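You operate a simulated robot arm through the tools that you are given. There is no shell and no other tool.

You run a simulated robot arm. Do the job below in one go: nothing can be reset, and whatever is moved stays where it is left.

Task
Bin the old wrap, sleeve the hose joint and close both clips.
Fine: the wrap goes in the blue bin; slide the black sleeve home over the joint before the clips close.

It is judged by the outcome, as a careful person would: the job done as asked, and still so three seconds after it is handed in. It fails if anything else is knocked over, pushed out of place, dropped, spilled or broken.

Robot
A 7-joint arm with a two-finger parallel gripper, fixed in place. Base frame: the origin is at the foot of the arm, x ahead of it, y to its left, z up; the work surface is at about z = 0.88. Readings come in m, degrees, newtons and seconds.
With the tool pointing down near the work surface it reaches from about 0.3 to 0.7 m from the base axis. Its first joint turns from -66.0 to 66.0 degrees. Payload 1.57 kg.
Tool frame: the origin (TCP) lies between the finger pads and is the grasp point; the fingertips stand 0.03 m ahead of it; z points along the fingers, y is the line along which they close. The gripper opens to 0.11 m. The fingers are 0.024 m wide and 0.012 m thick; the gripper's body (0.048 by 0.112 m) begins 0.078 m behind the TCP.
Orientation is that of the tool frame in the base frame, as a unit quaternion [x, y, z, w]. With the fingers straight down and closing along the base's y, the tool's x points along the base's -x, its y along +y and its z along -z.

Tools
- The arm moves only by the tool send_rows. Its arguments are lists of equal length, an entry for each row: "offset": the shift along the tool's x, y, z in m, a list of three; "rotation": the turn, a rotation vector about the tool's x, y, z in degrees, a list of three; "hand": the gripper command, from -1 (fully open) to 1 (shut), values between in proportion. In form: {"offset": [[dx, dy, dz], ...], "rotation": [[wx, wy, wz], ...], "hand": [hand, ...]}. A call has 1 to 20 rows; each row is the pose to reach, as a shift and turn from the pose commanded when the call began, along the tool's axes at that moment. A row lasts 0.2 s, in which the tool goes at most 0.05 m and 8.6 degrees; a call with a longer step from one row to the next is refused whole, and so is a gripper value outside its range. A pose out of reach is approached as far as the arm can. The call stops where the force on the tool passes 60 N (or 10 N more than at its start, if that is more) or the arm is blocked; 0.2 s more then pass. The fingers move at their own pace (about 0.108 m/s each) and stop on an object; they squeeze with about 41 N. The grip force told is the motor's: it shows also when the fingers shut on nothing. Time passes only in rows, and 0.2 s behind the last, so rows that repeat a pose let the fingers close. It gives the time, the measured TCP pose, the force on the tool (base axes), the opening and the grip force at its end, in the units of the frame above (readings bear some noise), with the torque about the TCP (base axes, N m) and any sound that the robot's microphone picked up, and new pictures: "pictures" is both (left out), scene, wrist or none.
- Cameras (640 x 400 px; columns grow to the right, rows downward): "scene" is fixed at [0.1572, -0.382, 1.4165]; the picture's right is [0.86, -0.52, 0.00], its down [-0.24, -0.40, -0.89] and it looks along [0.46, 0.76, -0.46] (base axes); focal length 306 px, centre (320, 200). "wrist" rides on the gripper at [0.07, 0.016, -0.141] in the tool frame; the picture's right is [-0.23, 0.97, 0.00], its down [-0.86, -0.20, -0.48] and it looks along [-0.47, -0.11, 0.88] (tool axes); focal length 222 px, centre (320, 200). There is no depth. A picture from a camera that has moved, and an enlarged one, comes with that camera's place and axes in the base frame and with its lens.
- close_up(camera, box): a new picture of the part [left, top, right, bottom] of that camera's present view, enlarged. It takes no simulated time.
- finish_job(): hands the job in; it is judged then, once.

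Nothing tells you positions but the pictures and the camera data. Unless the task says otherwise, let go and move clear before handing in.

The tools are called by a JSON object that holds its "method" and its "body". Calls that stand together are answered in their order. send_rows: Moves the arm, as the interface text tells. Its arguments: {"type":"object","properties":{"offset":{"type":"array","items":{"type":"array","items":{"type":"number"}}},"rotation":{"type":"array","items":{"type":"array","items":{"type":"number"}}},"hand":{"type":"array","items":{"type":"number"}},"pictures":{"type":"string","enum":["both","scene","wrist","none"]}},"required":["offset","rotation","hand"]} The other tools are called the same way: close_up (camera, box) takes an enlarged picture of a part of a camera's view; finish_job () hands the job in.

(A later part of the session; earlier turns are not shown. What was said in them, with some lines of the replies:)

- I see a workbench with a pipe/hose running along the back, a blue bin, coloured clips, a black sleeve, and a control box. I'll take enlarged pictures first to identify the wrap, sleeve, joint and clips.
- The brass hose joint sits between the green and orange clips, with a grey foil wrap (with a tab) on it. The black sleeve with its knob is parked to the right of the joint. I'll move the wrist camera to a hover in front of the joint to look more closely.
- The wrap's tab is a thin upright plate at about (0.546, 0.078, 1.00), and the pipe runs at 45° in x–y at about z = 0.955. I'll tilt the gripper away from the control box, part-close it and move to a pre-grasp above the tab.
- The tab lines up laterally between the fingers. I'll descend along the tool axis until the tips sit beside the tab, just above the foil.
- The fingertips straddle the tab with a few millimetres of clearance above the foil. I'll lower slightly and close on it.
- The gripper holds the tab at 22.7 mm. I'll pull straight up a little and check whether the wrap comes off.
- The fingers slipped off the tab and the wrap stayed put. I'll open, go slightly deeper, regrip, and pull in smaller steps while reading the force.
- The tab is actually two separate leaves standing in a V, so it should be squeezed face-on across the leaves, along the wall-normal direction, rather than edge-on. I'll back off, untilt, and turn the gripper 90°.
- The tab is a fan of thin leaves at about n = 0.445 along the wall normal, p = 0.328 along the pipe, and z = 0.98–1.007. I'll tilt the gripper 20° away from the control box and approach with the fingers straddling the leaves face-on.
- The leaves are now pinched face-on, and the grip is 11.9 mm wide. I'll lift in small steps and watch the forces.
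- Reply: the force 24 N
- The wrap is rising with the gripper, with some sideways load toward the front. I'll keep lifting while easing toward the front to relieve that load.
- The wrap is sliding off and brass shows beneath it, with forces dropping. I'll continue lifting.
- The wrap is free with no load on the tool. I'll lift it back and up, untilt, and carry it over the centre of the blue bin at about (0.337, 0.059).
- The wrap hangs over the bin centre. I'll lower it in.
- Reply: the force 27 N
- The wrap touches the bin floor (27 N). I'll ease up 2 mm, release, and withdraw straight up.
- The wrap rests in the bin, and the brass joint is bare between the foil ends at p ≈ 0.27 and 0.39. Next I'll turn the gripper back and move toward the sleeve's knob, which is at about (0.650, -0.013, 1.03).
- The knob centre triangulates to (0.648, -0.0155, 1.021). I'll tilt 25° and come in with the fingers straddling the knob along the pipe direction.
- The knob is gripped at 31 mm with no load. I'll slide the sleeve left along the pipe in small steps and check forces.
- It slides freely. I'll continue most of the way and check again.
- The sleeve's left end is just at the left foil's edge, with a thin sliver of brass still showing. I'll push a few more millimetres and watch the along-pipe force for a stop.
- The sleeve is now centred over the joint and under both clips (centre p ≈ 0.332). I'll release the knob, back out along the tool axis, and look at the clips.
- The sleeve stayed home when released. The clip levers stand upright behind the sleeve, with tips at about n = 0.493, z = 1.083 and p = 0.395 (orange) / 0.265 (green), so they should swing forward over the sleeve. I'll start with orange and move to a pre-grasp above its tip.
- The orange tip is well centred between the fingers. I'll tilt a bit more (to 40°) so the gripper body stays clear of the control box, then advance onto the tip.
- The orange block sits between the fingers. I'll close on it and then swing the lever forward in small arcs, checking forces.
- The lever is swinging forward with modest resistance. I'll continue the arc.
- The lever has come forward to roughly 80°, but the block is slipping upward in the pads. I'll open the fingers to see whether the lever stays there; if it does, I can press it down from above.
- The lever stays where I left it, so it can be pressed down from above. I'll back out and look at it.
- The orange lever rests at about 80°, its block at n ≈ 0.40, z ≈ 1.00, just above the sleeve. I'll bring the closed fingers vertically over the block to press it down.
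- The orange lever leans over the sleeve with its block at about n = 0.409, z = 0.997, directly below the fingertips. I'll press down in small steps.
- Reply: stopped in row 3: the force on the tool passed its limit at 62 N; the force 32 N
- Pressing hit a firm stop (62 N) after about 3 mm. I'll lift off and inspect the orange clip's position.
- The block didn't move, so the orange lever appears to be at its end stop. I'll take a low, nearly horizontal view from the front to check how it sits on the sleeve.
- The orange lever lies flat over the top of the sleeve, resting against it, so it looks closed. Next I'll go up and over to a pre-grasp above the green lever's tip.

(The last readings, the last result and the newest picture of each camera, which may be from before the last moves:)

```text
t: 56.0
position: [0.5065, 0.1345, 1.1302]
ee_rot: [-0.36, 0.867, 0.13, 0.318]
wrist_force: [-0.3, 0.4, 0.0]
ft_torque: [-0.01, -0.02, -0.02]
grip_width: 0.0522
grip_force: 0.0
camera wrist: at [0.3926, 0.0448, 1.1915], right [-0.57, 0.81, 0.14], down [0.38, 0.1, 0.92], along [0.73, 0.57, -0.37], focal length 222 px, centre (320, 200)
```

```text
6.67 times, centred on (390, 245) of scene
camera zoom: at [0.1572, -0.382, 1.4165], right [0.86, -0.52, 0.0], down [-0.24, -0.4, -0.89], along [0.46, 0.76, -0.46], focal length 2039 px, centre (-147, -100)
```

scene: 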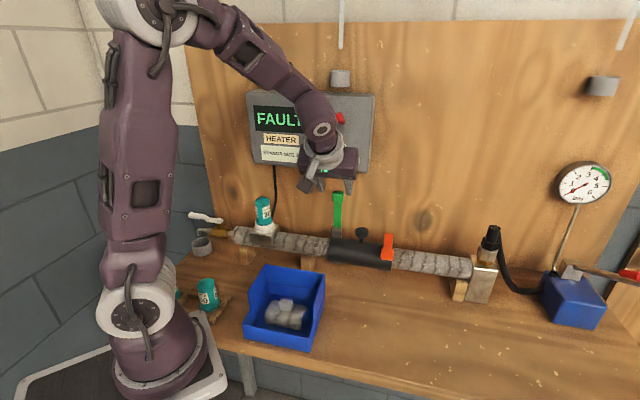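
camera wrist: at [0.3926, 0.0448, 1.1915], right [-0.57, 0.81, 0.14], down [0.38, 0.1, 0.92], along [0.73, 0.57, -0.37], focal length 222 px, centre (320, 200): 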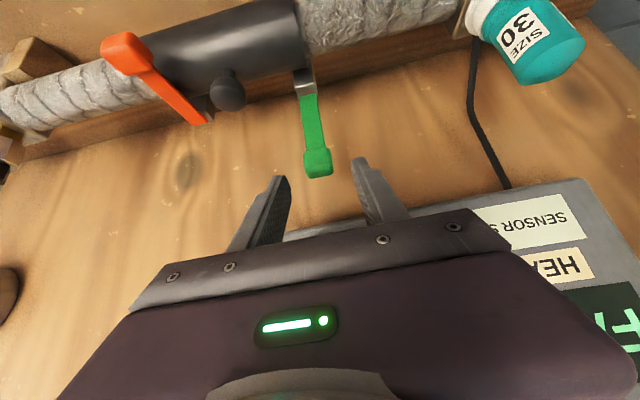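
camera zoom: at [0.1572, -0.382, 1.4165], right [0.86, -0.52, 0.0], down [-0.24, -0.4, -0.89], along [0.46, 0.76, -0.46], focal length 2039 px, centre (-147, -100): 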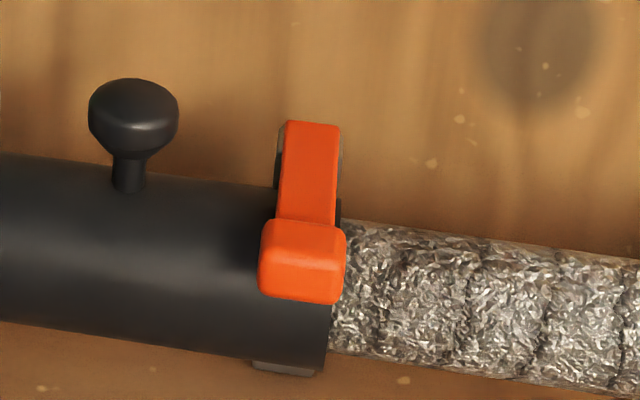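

The orange lever now looks horizontal over the sleeve and seated on its bracket. The green tip is centred between the fingers, so I'll advance and grip it the same way.

{"method": "send_rows", "body": {"offset": [[0, 0, 0.015], [0, 0, 0.03], [0, 0, 0.045], [0, 0, 0.053], [0, 0, 0.053], [0, 0, 0.053], [0, 0, 0.053]], "rotation": [[0, 0, 0], [0, 0, 0], [0, 0, 0], [0, 0, 0], [0, 0, 0], [0, 0, 0], [0, 0, 0]], "hand": [0.05, 0.05, 0.05, 0.05, 0.4, 0.7, 0.7], "pictures": "none"}}

{"method": "close_up", "body": {"camera": "wrist", "box": [220, 90, 420, 240]}}

{"method": "close_up", "body": {"camera": "scene", "box": [290, 150, 430, 280]}}

```text
t: 57.6
position: [0.5315, 0.1578, 1.0881]
ee_rot: [-0.36, 0.867, 0.13, 0.318]
wrist_force: [11.8, -5.9, -3.6]
ft_torque: [0.21, -0.21, -0.1]
grip_width: 0.0275
grip_force: 38.0
```

```text
2.67 times, centred on (320, 165) of wrist
camera zoom: at [0.4175, 0.0677, 1.1509], right [-0.56, 0.81, 0.14], down [0.38, 0.1, 0.92], along [0.73, 0.57, -0.37], focal length 592 px, centre (320, 293)
```

zoom: 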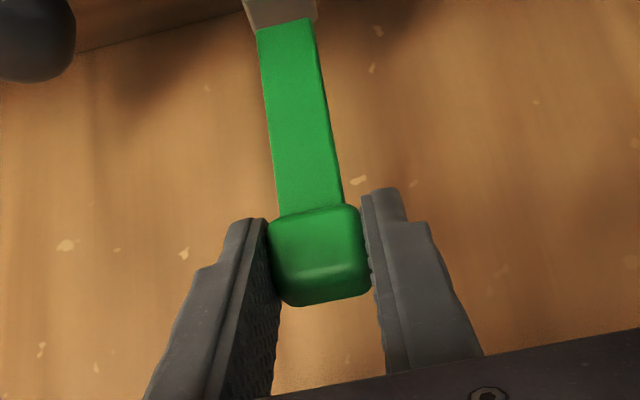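

```text
3.08 times, centred on (360, 215) of scene
camera zoom: at [0.1576, -0.3822, 1.4164], right [0.86, -0.52, 0.0], down [-0.24, -0.4, -0.89], along [0.46, 0.76, -0.46], focal length 941 px, centre (197, 154)
```

zoom: 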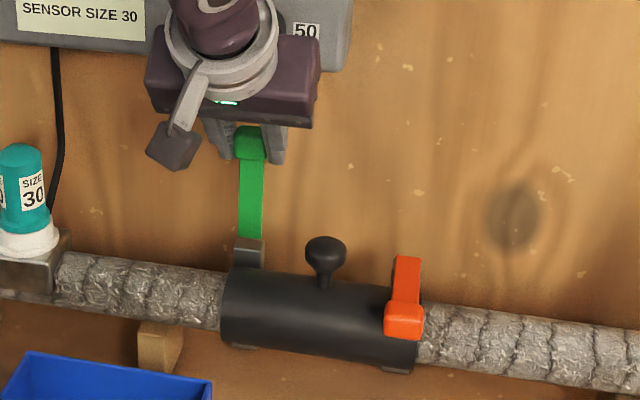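

{"method": "send_rows", "body": {"offset": [[0.0067, -0.0015, -0.0052], [0.0139, -0.0015, -0.0097], [0.0213, -0.0015, -0.0136], [0.0292, -0.0015, -0.0169], [0.0372, -0.0015, -0.0194], [0.0455, -0.0015, -0.0212], [0.0539, -0.0015, -0.0223], [0.0624, -0.0015, -0.0227], [0.0708, -0.0015, -0.0224], [0.0792, -0.0015, -0.0212]], "rotation": [[0, 0, 0], [0, 0, 0], [0, 0, 0], [0, 0, 0], [0, 0, 0], [0, 0, 0], [0, 0, 0], [0, 0, 0], [0, 0, 0], [0, 0, 0]], "hand": [0.7, 0.7, 0.7, 0.7, 0.7, 0.7, 0.7, 0.7, 0.7, 0.7], "pictures": "none"}}

{"method": "close_up", "body": {"camera": "wrist", "box": [220, 90, 420, 240]}}

{"method": "close_up", "body": {"camera": "scene", "box": [290, 150, 430, 280]}}

```text
t: 59.8
position: [0.4795, 0.1043, 1.0547]
ee_rot: [-0.36, 0.868, 0.13, 0.318]
wrist_force: [5.8, 8.3, 8.2]
ft_torque: [0.94, -0.83, 0.02]
grip_width: 0.0273
grip_force: 38.2
```

```text
2.67 times, centred on (320, 165) of wrist
camera zoom: at [0.3655, 0.0149, 1.116], right [-0.57, 0.81, 0.14], down [0.38, 0.11, 0.92], along [0.73, 0.57, -0.37], focal length 592 px, centre (320, 293)
```

zoom: 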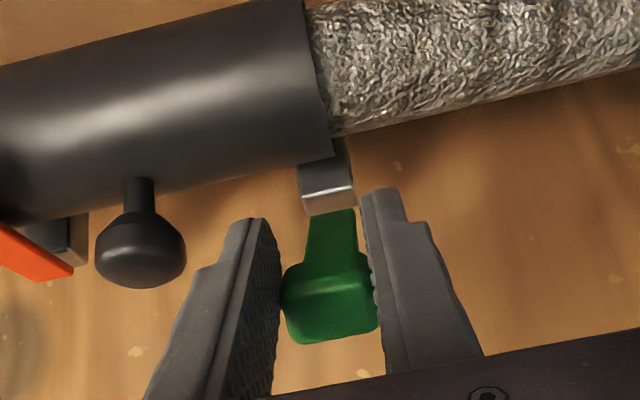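

```text
3.08 times, centred on (360, 215) of scene
camera zoom: at [0.1572, -0.3818, 1.4166], right [0.86, -0.52, 0.0], down [-0.24, -0.4, -0.89], along [0.46, 0.76, -0.46], focal length 941 px, centre (197, 154)
```

zoom: 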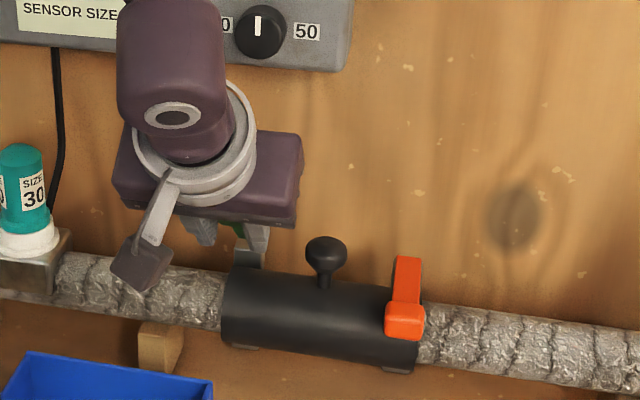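

{"method": "send_rows", "body": {"offset": [[0.0083, 0, 0.0018], [0.0163, 0, 0.0043], [0.0242, 0, 0.0076], [0.0317, 0, 0.0115], [0.0388, 0, 0.016]], "rotation": [[0, 0, 0], [0, 0, 0], [0, 0, 0], [0, 0, 0], [0, 0, 0]], "hand": [0.7, 0.7, 0.7, 0.7, 0.7], "pictures": "none"}}

{"method": "close_up", "body": {"camera": "wrist", "box": [220, 90, 420, 240]}}

```text
t: 61.0
position: [0.4654, 0.0894, 1.0171]
ee_rot: [-0.36, 0.867, 0.129, 0.319]
wrist_force: [-1.3, 2.8, 10.5]
ft_torque: [0.83, -0.84, 0.01]
grip_width: 0.0274
grip_force: 37.7
```

```text
2.67 times, centred on (320, 165) of wrist
camera zoom: at [0.3519, 0.0012, 1.0785], right [-0.57, 0.81, 0.14], down [0.38, 0.11, 0.92], along [0.73, 0.57, -0.37], focal length 592 px, centre (320, 293)
```

zoom: 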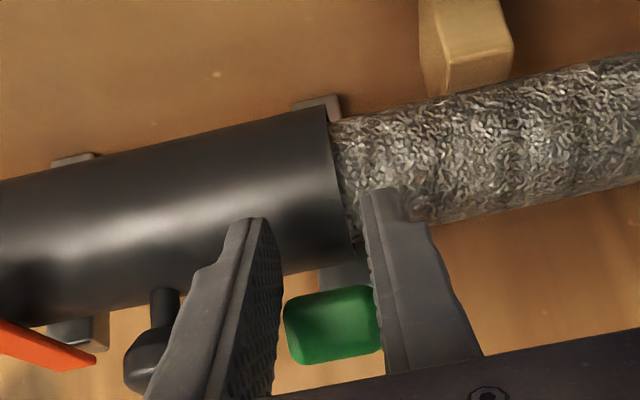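

{"method": "send_rows", "body": {"offset": [[0.0067, 0, 0.0048], [0.0135, 0, 0.01], [0.0178, 0, 0.0125], [0.0215, 0, 0.0151]], "rotation": [[0, 0, 0], [0, 0, 0], [0, 0, 0], [0, 0, 0]], "hand": [0.7, 0.7, 0.7, 0.7], "pictures": "none"}}

{"method": "close_up", "body": {"camera": "wrist", "box": [220, 90, 420, 240]}}

```text
t: 62.0
position: [0.4622, 0.0853, 0.991]
ee_rot: [-0.361, 0.867, 0.131, 0.318]
wrist_force: [14.7, 13.0, 7.6]
ft_torque: [0.53, -0.52, -0.02]
grip_width: 0.0272
grip_force: 37.8
```

```text
2.67 times, centred on (320, 165) of wrist
camera zoom: at [0.3475, -0.003, 1.0532], right [-0.57, 0.81, 0.14], down [0.38, 0.1, 0.92], along [0.73, 0.57, -0.37], focal length 592 px, centre (320, 293)
```

zoom: 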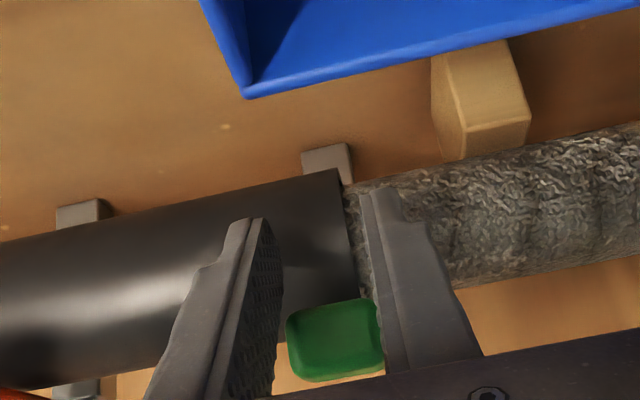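

{"method": "send_rows", "body": {"offset": [[0.0015, 0, 0.004], [0.003, 0, 0.008], [0.003, 0, 0.008], [0.003, 0, 0.008]], "rotation": [[0, 0, 0], [0, 0, 0], [0, 0, 0], [0, 0, 0]], "hand": [0.7, 0.7, 0.2, 0.1], "pictures": "none"}}

{"method": "send_rows", "body": {"offset": [[0, 0, -0.025], [0, 0, -0.05], [0, 0, -0.08], [0, 0, -0.11]], "rotation": [[0, 0, 0], [0, 0, 0], [0, 0, 0], [0, 0, 0]], "hand": [0.1, 0.1, 0.1, 0.1], "pictures": "both"}}

{"method": "close_up", "body": {"camera": "wrist", "box": [150, 80, 430, 230]}}

```text
t: 63.0
position: [0.4623, 0.0882, 0.983]
ee_rot: [-0.359, 0.868, 0.13, 0.318]
wrist_force: [-0.5, -0.1, 0.4]
ft_torque: [-0.01, 0.03, 0.01]
grip_width: 0.0495
grip_force: 0.0
```

```text
t: 64.0
position: [0.4248, 0.0446, 1.0307]
ee_rot: [-0.36, 0.876, 0.116, 0.301]
wrist_force: [-0.8, 0.1, -0.1]
ft_torque: [0.01, 0.0, -0.01]
grip_width: 0.0496
grip_force: 0.1
out of reach, approached as far as the arm can: row 3, 4
camera wrist: at [0.3122, -0.0411, 1.0987], right [-0.55, 0.82, 0.13], down [0.41, 0.14, 0.9], along [0.73, 0.55, -0.41], focal length 222 px, centre (320, 200)
```

scene: 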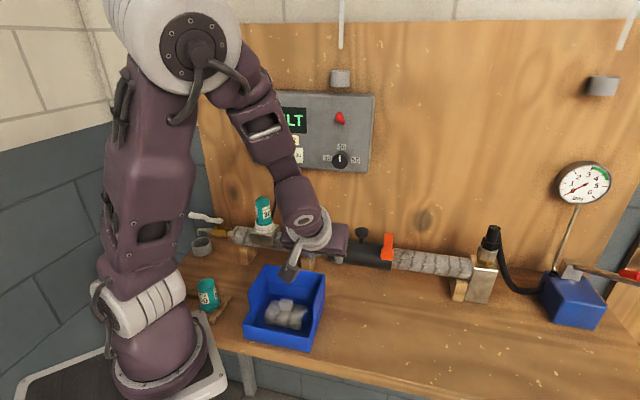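
wrist: 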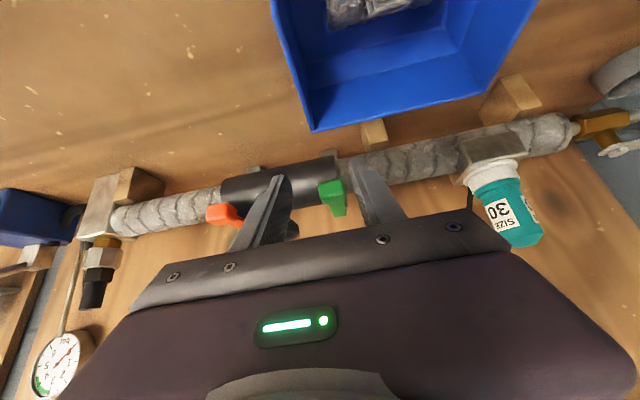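

```text
2.29 times, centred on (290, 155) of wrist
camera zoom: at [0.3122, -0.0411, 1.0987], right [-0.55, 0.82, 0.13], down [0.41, 0.14, 0.9], along [0.73, 0.55, -0.41], focal length 508 px, centre (389, 303)
```

zoom: 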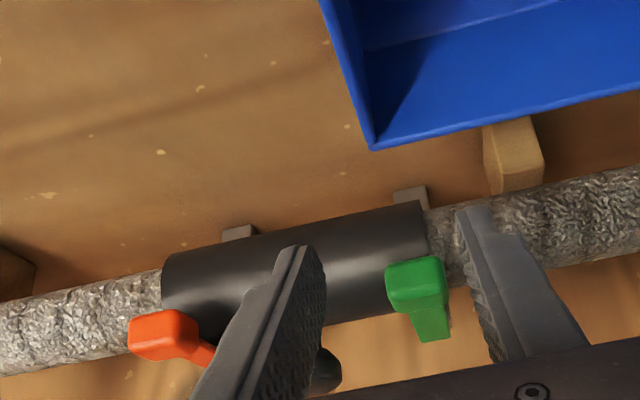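

The green lever is now laid forward like the orange one. My retreat hit a reach limit, so I'll first move to a safe pose above the green block with closed fingers and re-read the position.

{"method": "send_rows", "body": {"offset": [[-0.019, 0, 0.0042], [-0.038, 0, 0.0084], [-0.057, -0.001, 0.0126], [-0.076, -0.0015, 0.0168], [-0.0951, -0.0015, 0.0211]], "rotation": [[0, 6, 0], [0, 12, 0], [0, 18, 0], [0, 24, 0], [0, 30, 0]], "hand": [0.3, 0.9, 0.95, 0.95, 0.95], "pictures": "both"}}

{"method": "close_up", "body": {"camera": "wrist", "box": [150, 80, 430, 230]}}

{"method": "close_up", "body": {"camera": "scene", "box": [310, 190, 410, 280]}}

```text
t: 65.2
position: [0.4862, 0.1045, 1.0758]
ee_rot: [-0.381, 0.92, 0.032, 0.081]
wrist_force: [-1.2, 0.3, 0.1]
ft_torque: [-0.04, 0.01, 0.01]
grip_width: 0.0026
grip_force: 0.1
camera wrist: at [0.4096, 0.0513, 1.2014], right [-0.53, 0.85, 0.04], down [0.68, 0.4, 0.62], along [0.51, 0.35, -0.78], focal length 222 px, centre (320, 200)
```

scene: 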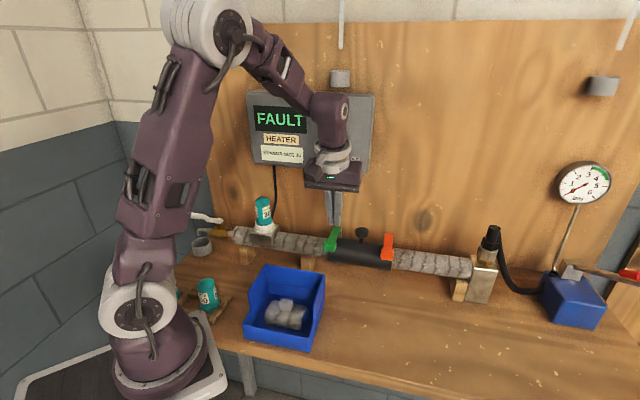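
wrist: 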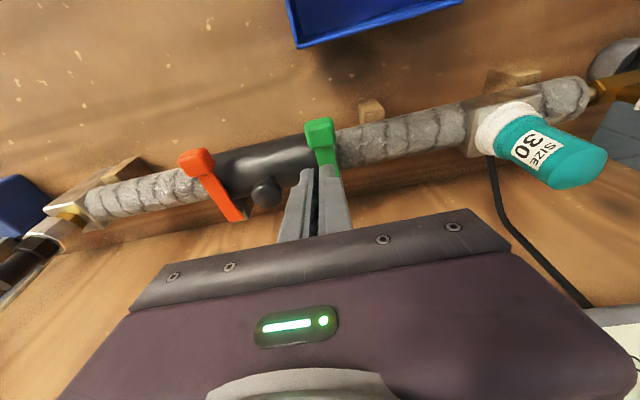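

```text
2.29 times, centred on (290, 155) of wrist
camera zoom: at [0.4096, 0.0513, 1.2014], right [-0.53, 0.85, 0.04], down [0.68, 0.4, 0.62], along [0.51, 0.35, -0.78], focal length 508 px, centre (389, 303)
```

zoom: 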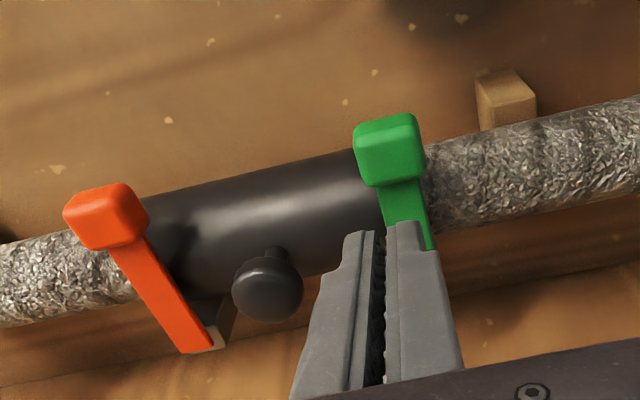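

```text
4.44 times, centred on (360, 235) of scene
camera zoom: at [0.1572, -0.382, 1.4165], right [0.86, -0.52, 0.0], down [-0.24, -0.4, -0.89], along [0.46, 0.76, -0.46], focal length 1359 px, centre (142, 44)
```

zoom: 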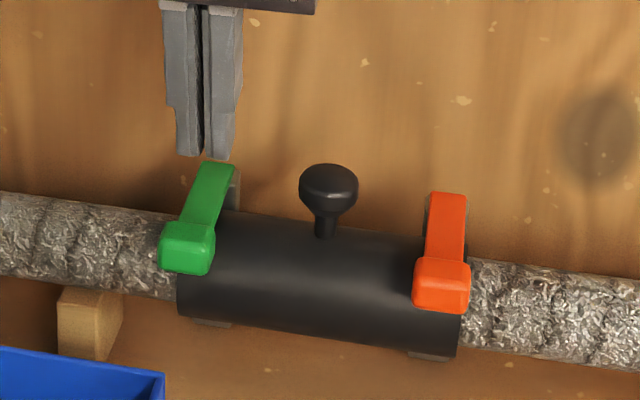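

Both levers now sit at matching angles. I'll press the green block down from above, as I did with orange, to make sure it is fully seated.

{"method": "send_rows", "body": {"offset": [[0.012, 0.003, 0.008], [0.02, 0.0055, 0.018], [0.0234, 0.0055, 0.0294], [0.024, 0.0055, 0.033], [0.0244, 0.0055, 0.0353]], "rotation": [[0, 0, 0], [0, 0, 0], [0, 0, 0], [0, 0, 0], [0, 0, 0]], "hand": [1, 1, 1, 1, 1], "pictures": "none"}}

{"method": "close_up", "body": {"camera": "wrist", "box": [200, 80, 440, 230]}}

{"method": "close_up", "body": {"camera": "scene", "box": [310, 190, 410, 280]}}

```text
t: 66.4
position: [0.4692, 0.0955, 1.0361]
ee_rot: [-0.381, 0.92, 0.033, 0.082]
wrist_force: [-2.4, 1.0, 5.9]
ft_torque: [0.05, 0.08, 0.01]
grip_width: 0.0001
grip_force: 21.5
```

```text
2.67 times, centred on (320, 155) of wrist
camera zoom: at [0.3925, 0.0422, 1.1622], right [-0.53, 0.85, 0.04], down [0.68, 0.4, 0.62], along [0.51, 0.36, -0.78], focal length 592 px, centre (320, 320)
```

zoom: 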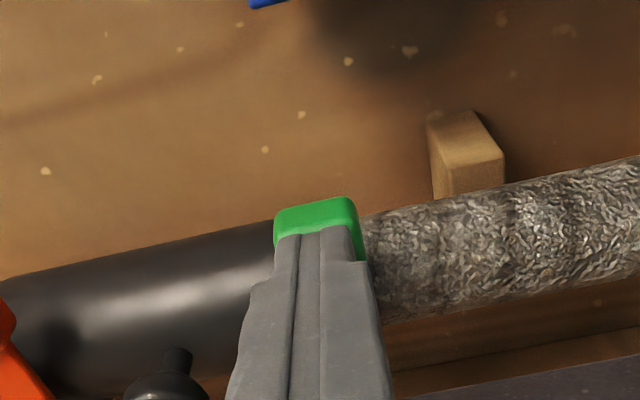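

```text
4.44 times, centred on (360, 235) of scene
camera zoom: at [0.1571, -0.382, 1.4165], right [0.86, -0.52, 0.0], down [-0.24, -0.4, -0.89], along [0.46, 0.76, -0.46], focal length 1359 px, centre (142, 44)
```

zoom: 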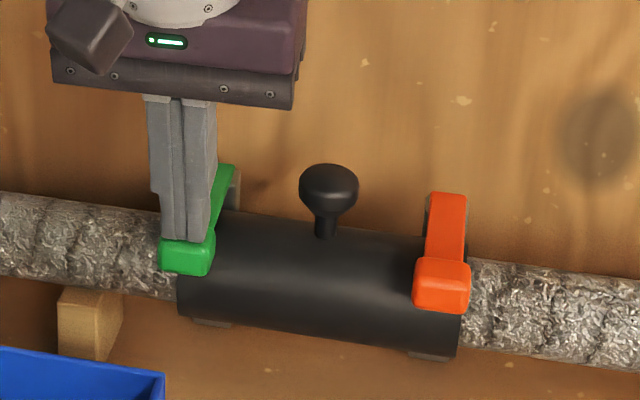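

{"method": "send_rows", "body": {"offset": [[0.0002, 0, 0.001], [0.0004, 0, 0.002], [0.0005, 0, 0.003], [0.0006, 0, 0.0035]], "rotation": [[0, 0, 0], [0, 0, 0], [0, 0, 0], [0, 0, 0]], "hand": [1, 1, 1, 1], "pictures": "none"}}

{"method": "close_up", "body": {"camera": "scene", "box": [310, 190, 410, 280]}}

```text
t: 67.4
position: [0.4699, 0.0946, 1.033]
ee_rot: [-0.381, 0.92, 0.032, 0.083]
wrist_force: [-10.5, -3.2, 35.3]
ft_torque: [-0.1, 0.51, 0.03]
grip_width: 0.0
grip_force: 20.8
```

```text
4.44 times, centred on (360, 235) of scene
camera zoom: at [0.1564, -0.3822, 1.4166], right [0.86, -0.52, 0.0], down [-0.24, -0.4, -0.89], along [0.46, 0.76, -0.46], focal length 1359 px, centre (142, 44)
```

zoom: 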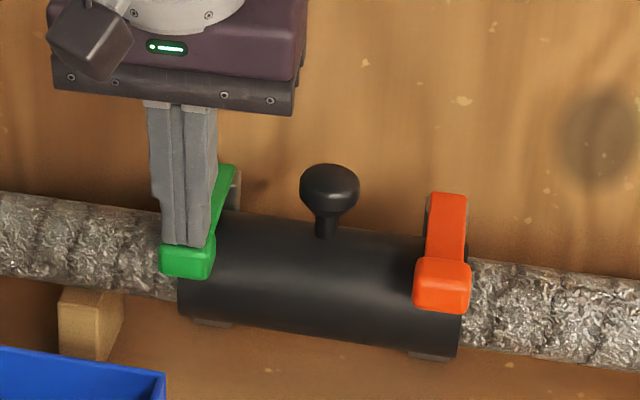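

The green lever has hit the same firm stop (35 N and rising with no further travel). I'll lift off, move clear and inspect everything.

{"method": "send_rows", "body": {"offset": [[0, 0, -0.01], [0, 0, -0.04], [0.02, 0, -0.08], [0.05, 0, -0.12], [0.08, 0, -0.15]], "rotation": [[0, 0, 0], [0, 0, 0], [0, 3, 0], [0, 6, 0], [0, 10, 0]], "hand": [1, 1, 0.5, 0, 0], "pictures": "both"}}

{"method": "close_up", "body": {"camera": "scene", "box": [310, 190, 410, 280]}}

{"method": "close_up", "body": {"camera": "wrist", "box": [120, 80, 420, 240]}}

```text
t: 68.6
position: [0.3961, 0.0212, 1.1653]
ee_rot: [-0.383, 0.924, 0.0, 0.001]
wrist_force: [0.0, 0.0, -0.9]
ft_torque: [-0.02, 0.0, 0.03]
grip_width: 0.0551
grip_force: 0.0
camera wrist: at [0.3336, -0.0153, 1.3063], right [-0.53, 0.85, 0.0], down [0.74, 0.46, 0.48], along [0.41, 0.25, -0.88], focal length 222 px, centre (320, 200)
```

scene: 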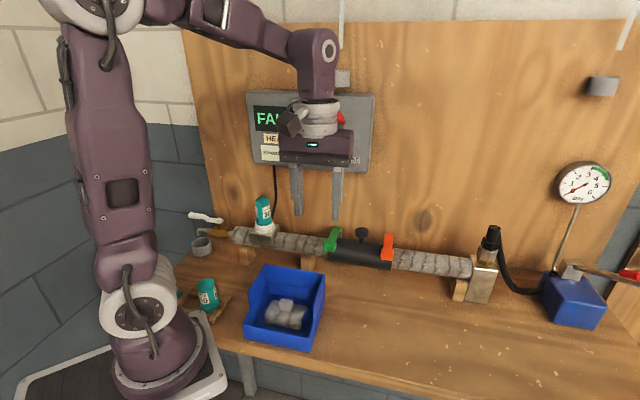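
wrist: 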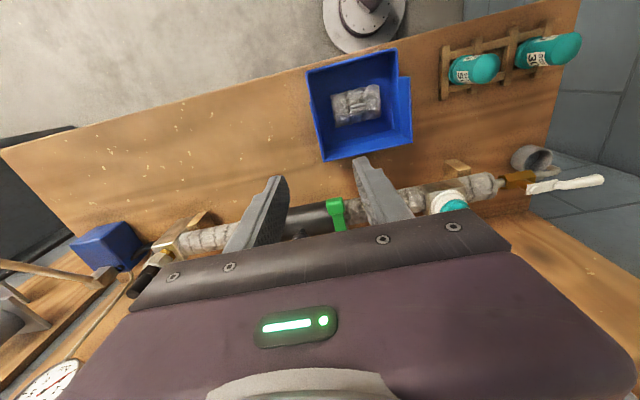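

```text
4.44 times, centred on (360, 235) of scene
camera zoom: at [0.1572, -0.382, 1.4165], right [0.86, -0.52, 0.0], down [-0.24, -0.4, -0.89], along [0.46, 0.76, -0.46], focal length 1359 px, centre (142, 44)
```

zoom: 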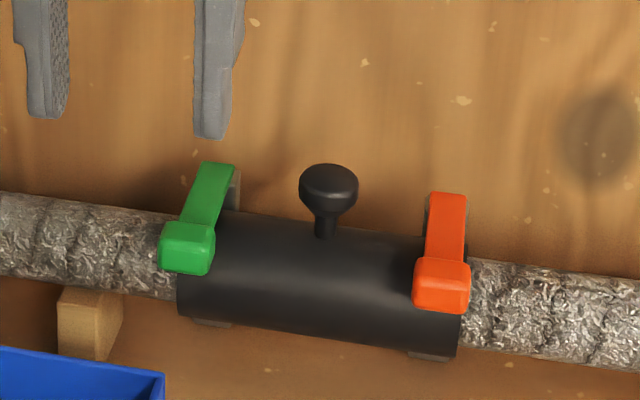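

```text
2.13 times, centred on (270, 160) of wrist
camera zoom: at [0.3336, -0.0153, 1.3063], right [-0.53, 0.85, 0.0], down [0.74, 0.46, 0.48], along [0.41, 0.25, -0.88], focal length 474 px, centre (427, 285)
```

zoom: 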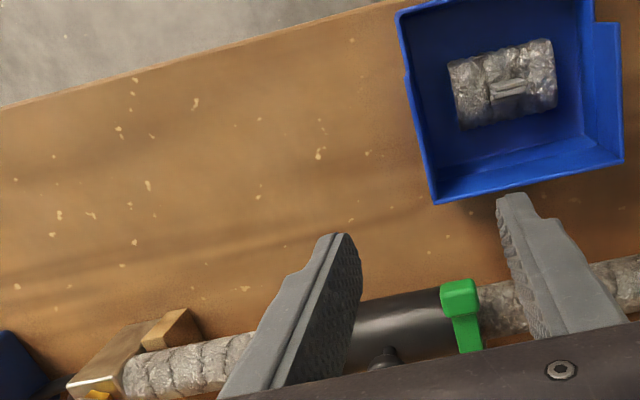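

{"method": "close_up", "body": {"camera": "scene", "box": [320, 220, 356, 260]}}

{"method": "close_up", "body": {"camera": "scene", "box": [370, 225, 410, 270]}}

{"method": "close_up", "body": {"camera": "wrist", "box": [310, 180, 370, 240]}}

```text
10.00 times, centred on (338, 240) of scene
camera zoom: at [0.1572, -0.382, 1.4165], right [0.86, -0.52, 0.0], down [-0.24, -0.4, -0.89], along [0.46, 0.76, -0.46], focal length 3059 px, centre (140, -200)
```

zoom: 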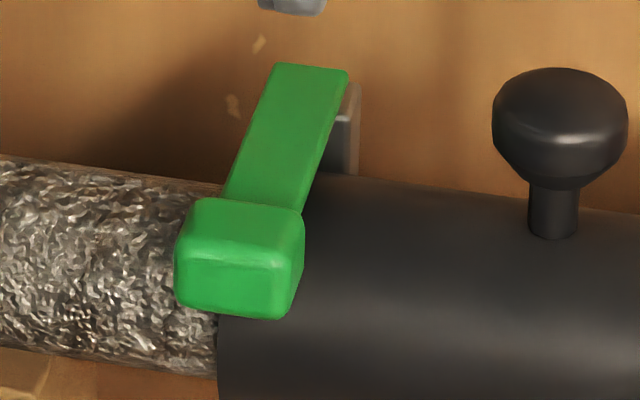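

```text
8.89 times, centred on (390, 248) of scene
camera zoom: at [0.1572, -0.382, 1.4165], right [0.86, -0.52, 0.0], down [-0.24, -0.4, -0.89], along [0.46, 0.76, -0.46], focal length 2719 px, centre (-302, -222)
```

zoom: 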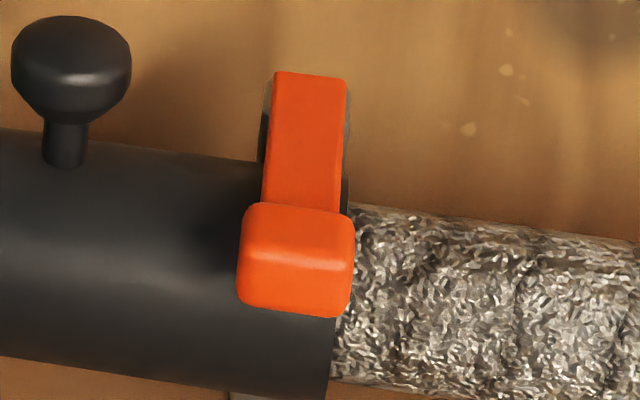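

```text
6.67 times, centred on (340, 210) of wrist
camera zoom: at [0.3336, -0.0153, 1.3063], right [-0.53, 0.85, 0.0], down [0.74, 0.46, 0.48], along [0.41, 0.25, -0.88], focal length 1481 px, centre (187, 133)
```

zoom: 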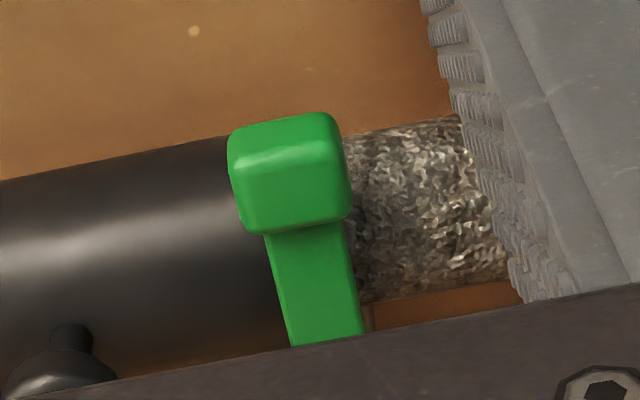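

I checked each part before handing in:

- **Wrap:** it rests in the blue bin.
- **Sleeve:** it covers the whole joint, centred under both clips.
- **Clips:** both levers are swung down flat over the sleeve ends, against firm stops.
- **Arm and surroundings:** the gripper is empty and clear, and nothing else looks disturbed.

Handing in now.

{"method": "finish_job", "body": {}}

```text
The job is handed in.
```

The job is handed in. The old wrap is in the blue bin, the black sleeve covers the hose joint, and both clips are closed over it, in that order.

- **Wrap:** my first grip on its tab slipped off. Gripping the tab face-on worked, and I set the wrap down on the bin floor before letting go.
- **Sleeve:** I slid it by its knob until it was centred on the joint, with each end under a clip. I felt no stop or click, so I judged "home" from the pictures.
- **Clips:** I swung each lever forward until it lay flat over the sleeve, then pressed it down. Orange stopped firmly at 62 N and green at 35 N, both at the same height. No click came from either clip, so "closed" rests on the levers' position and that firm stop.

The arm was empty and clear when I handed in, and I saw nothing else knocked over or moved.
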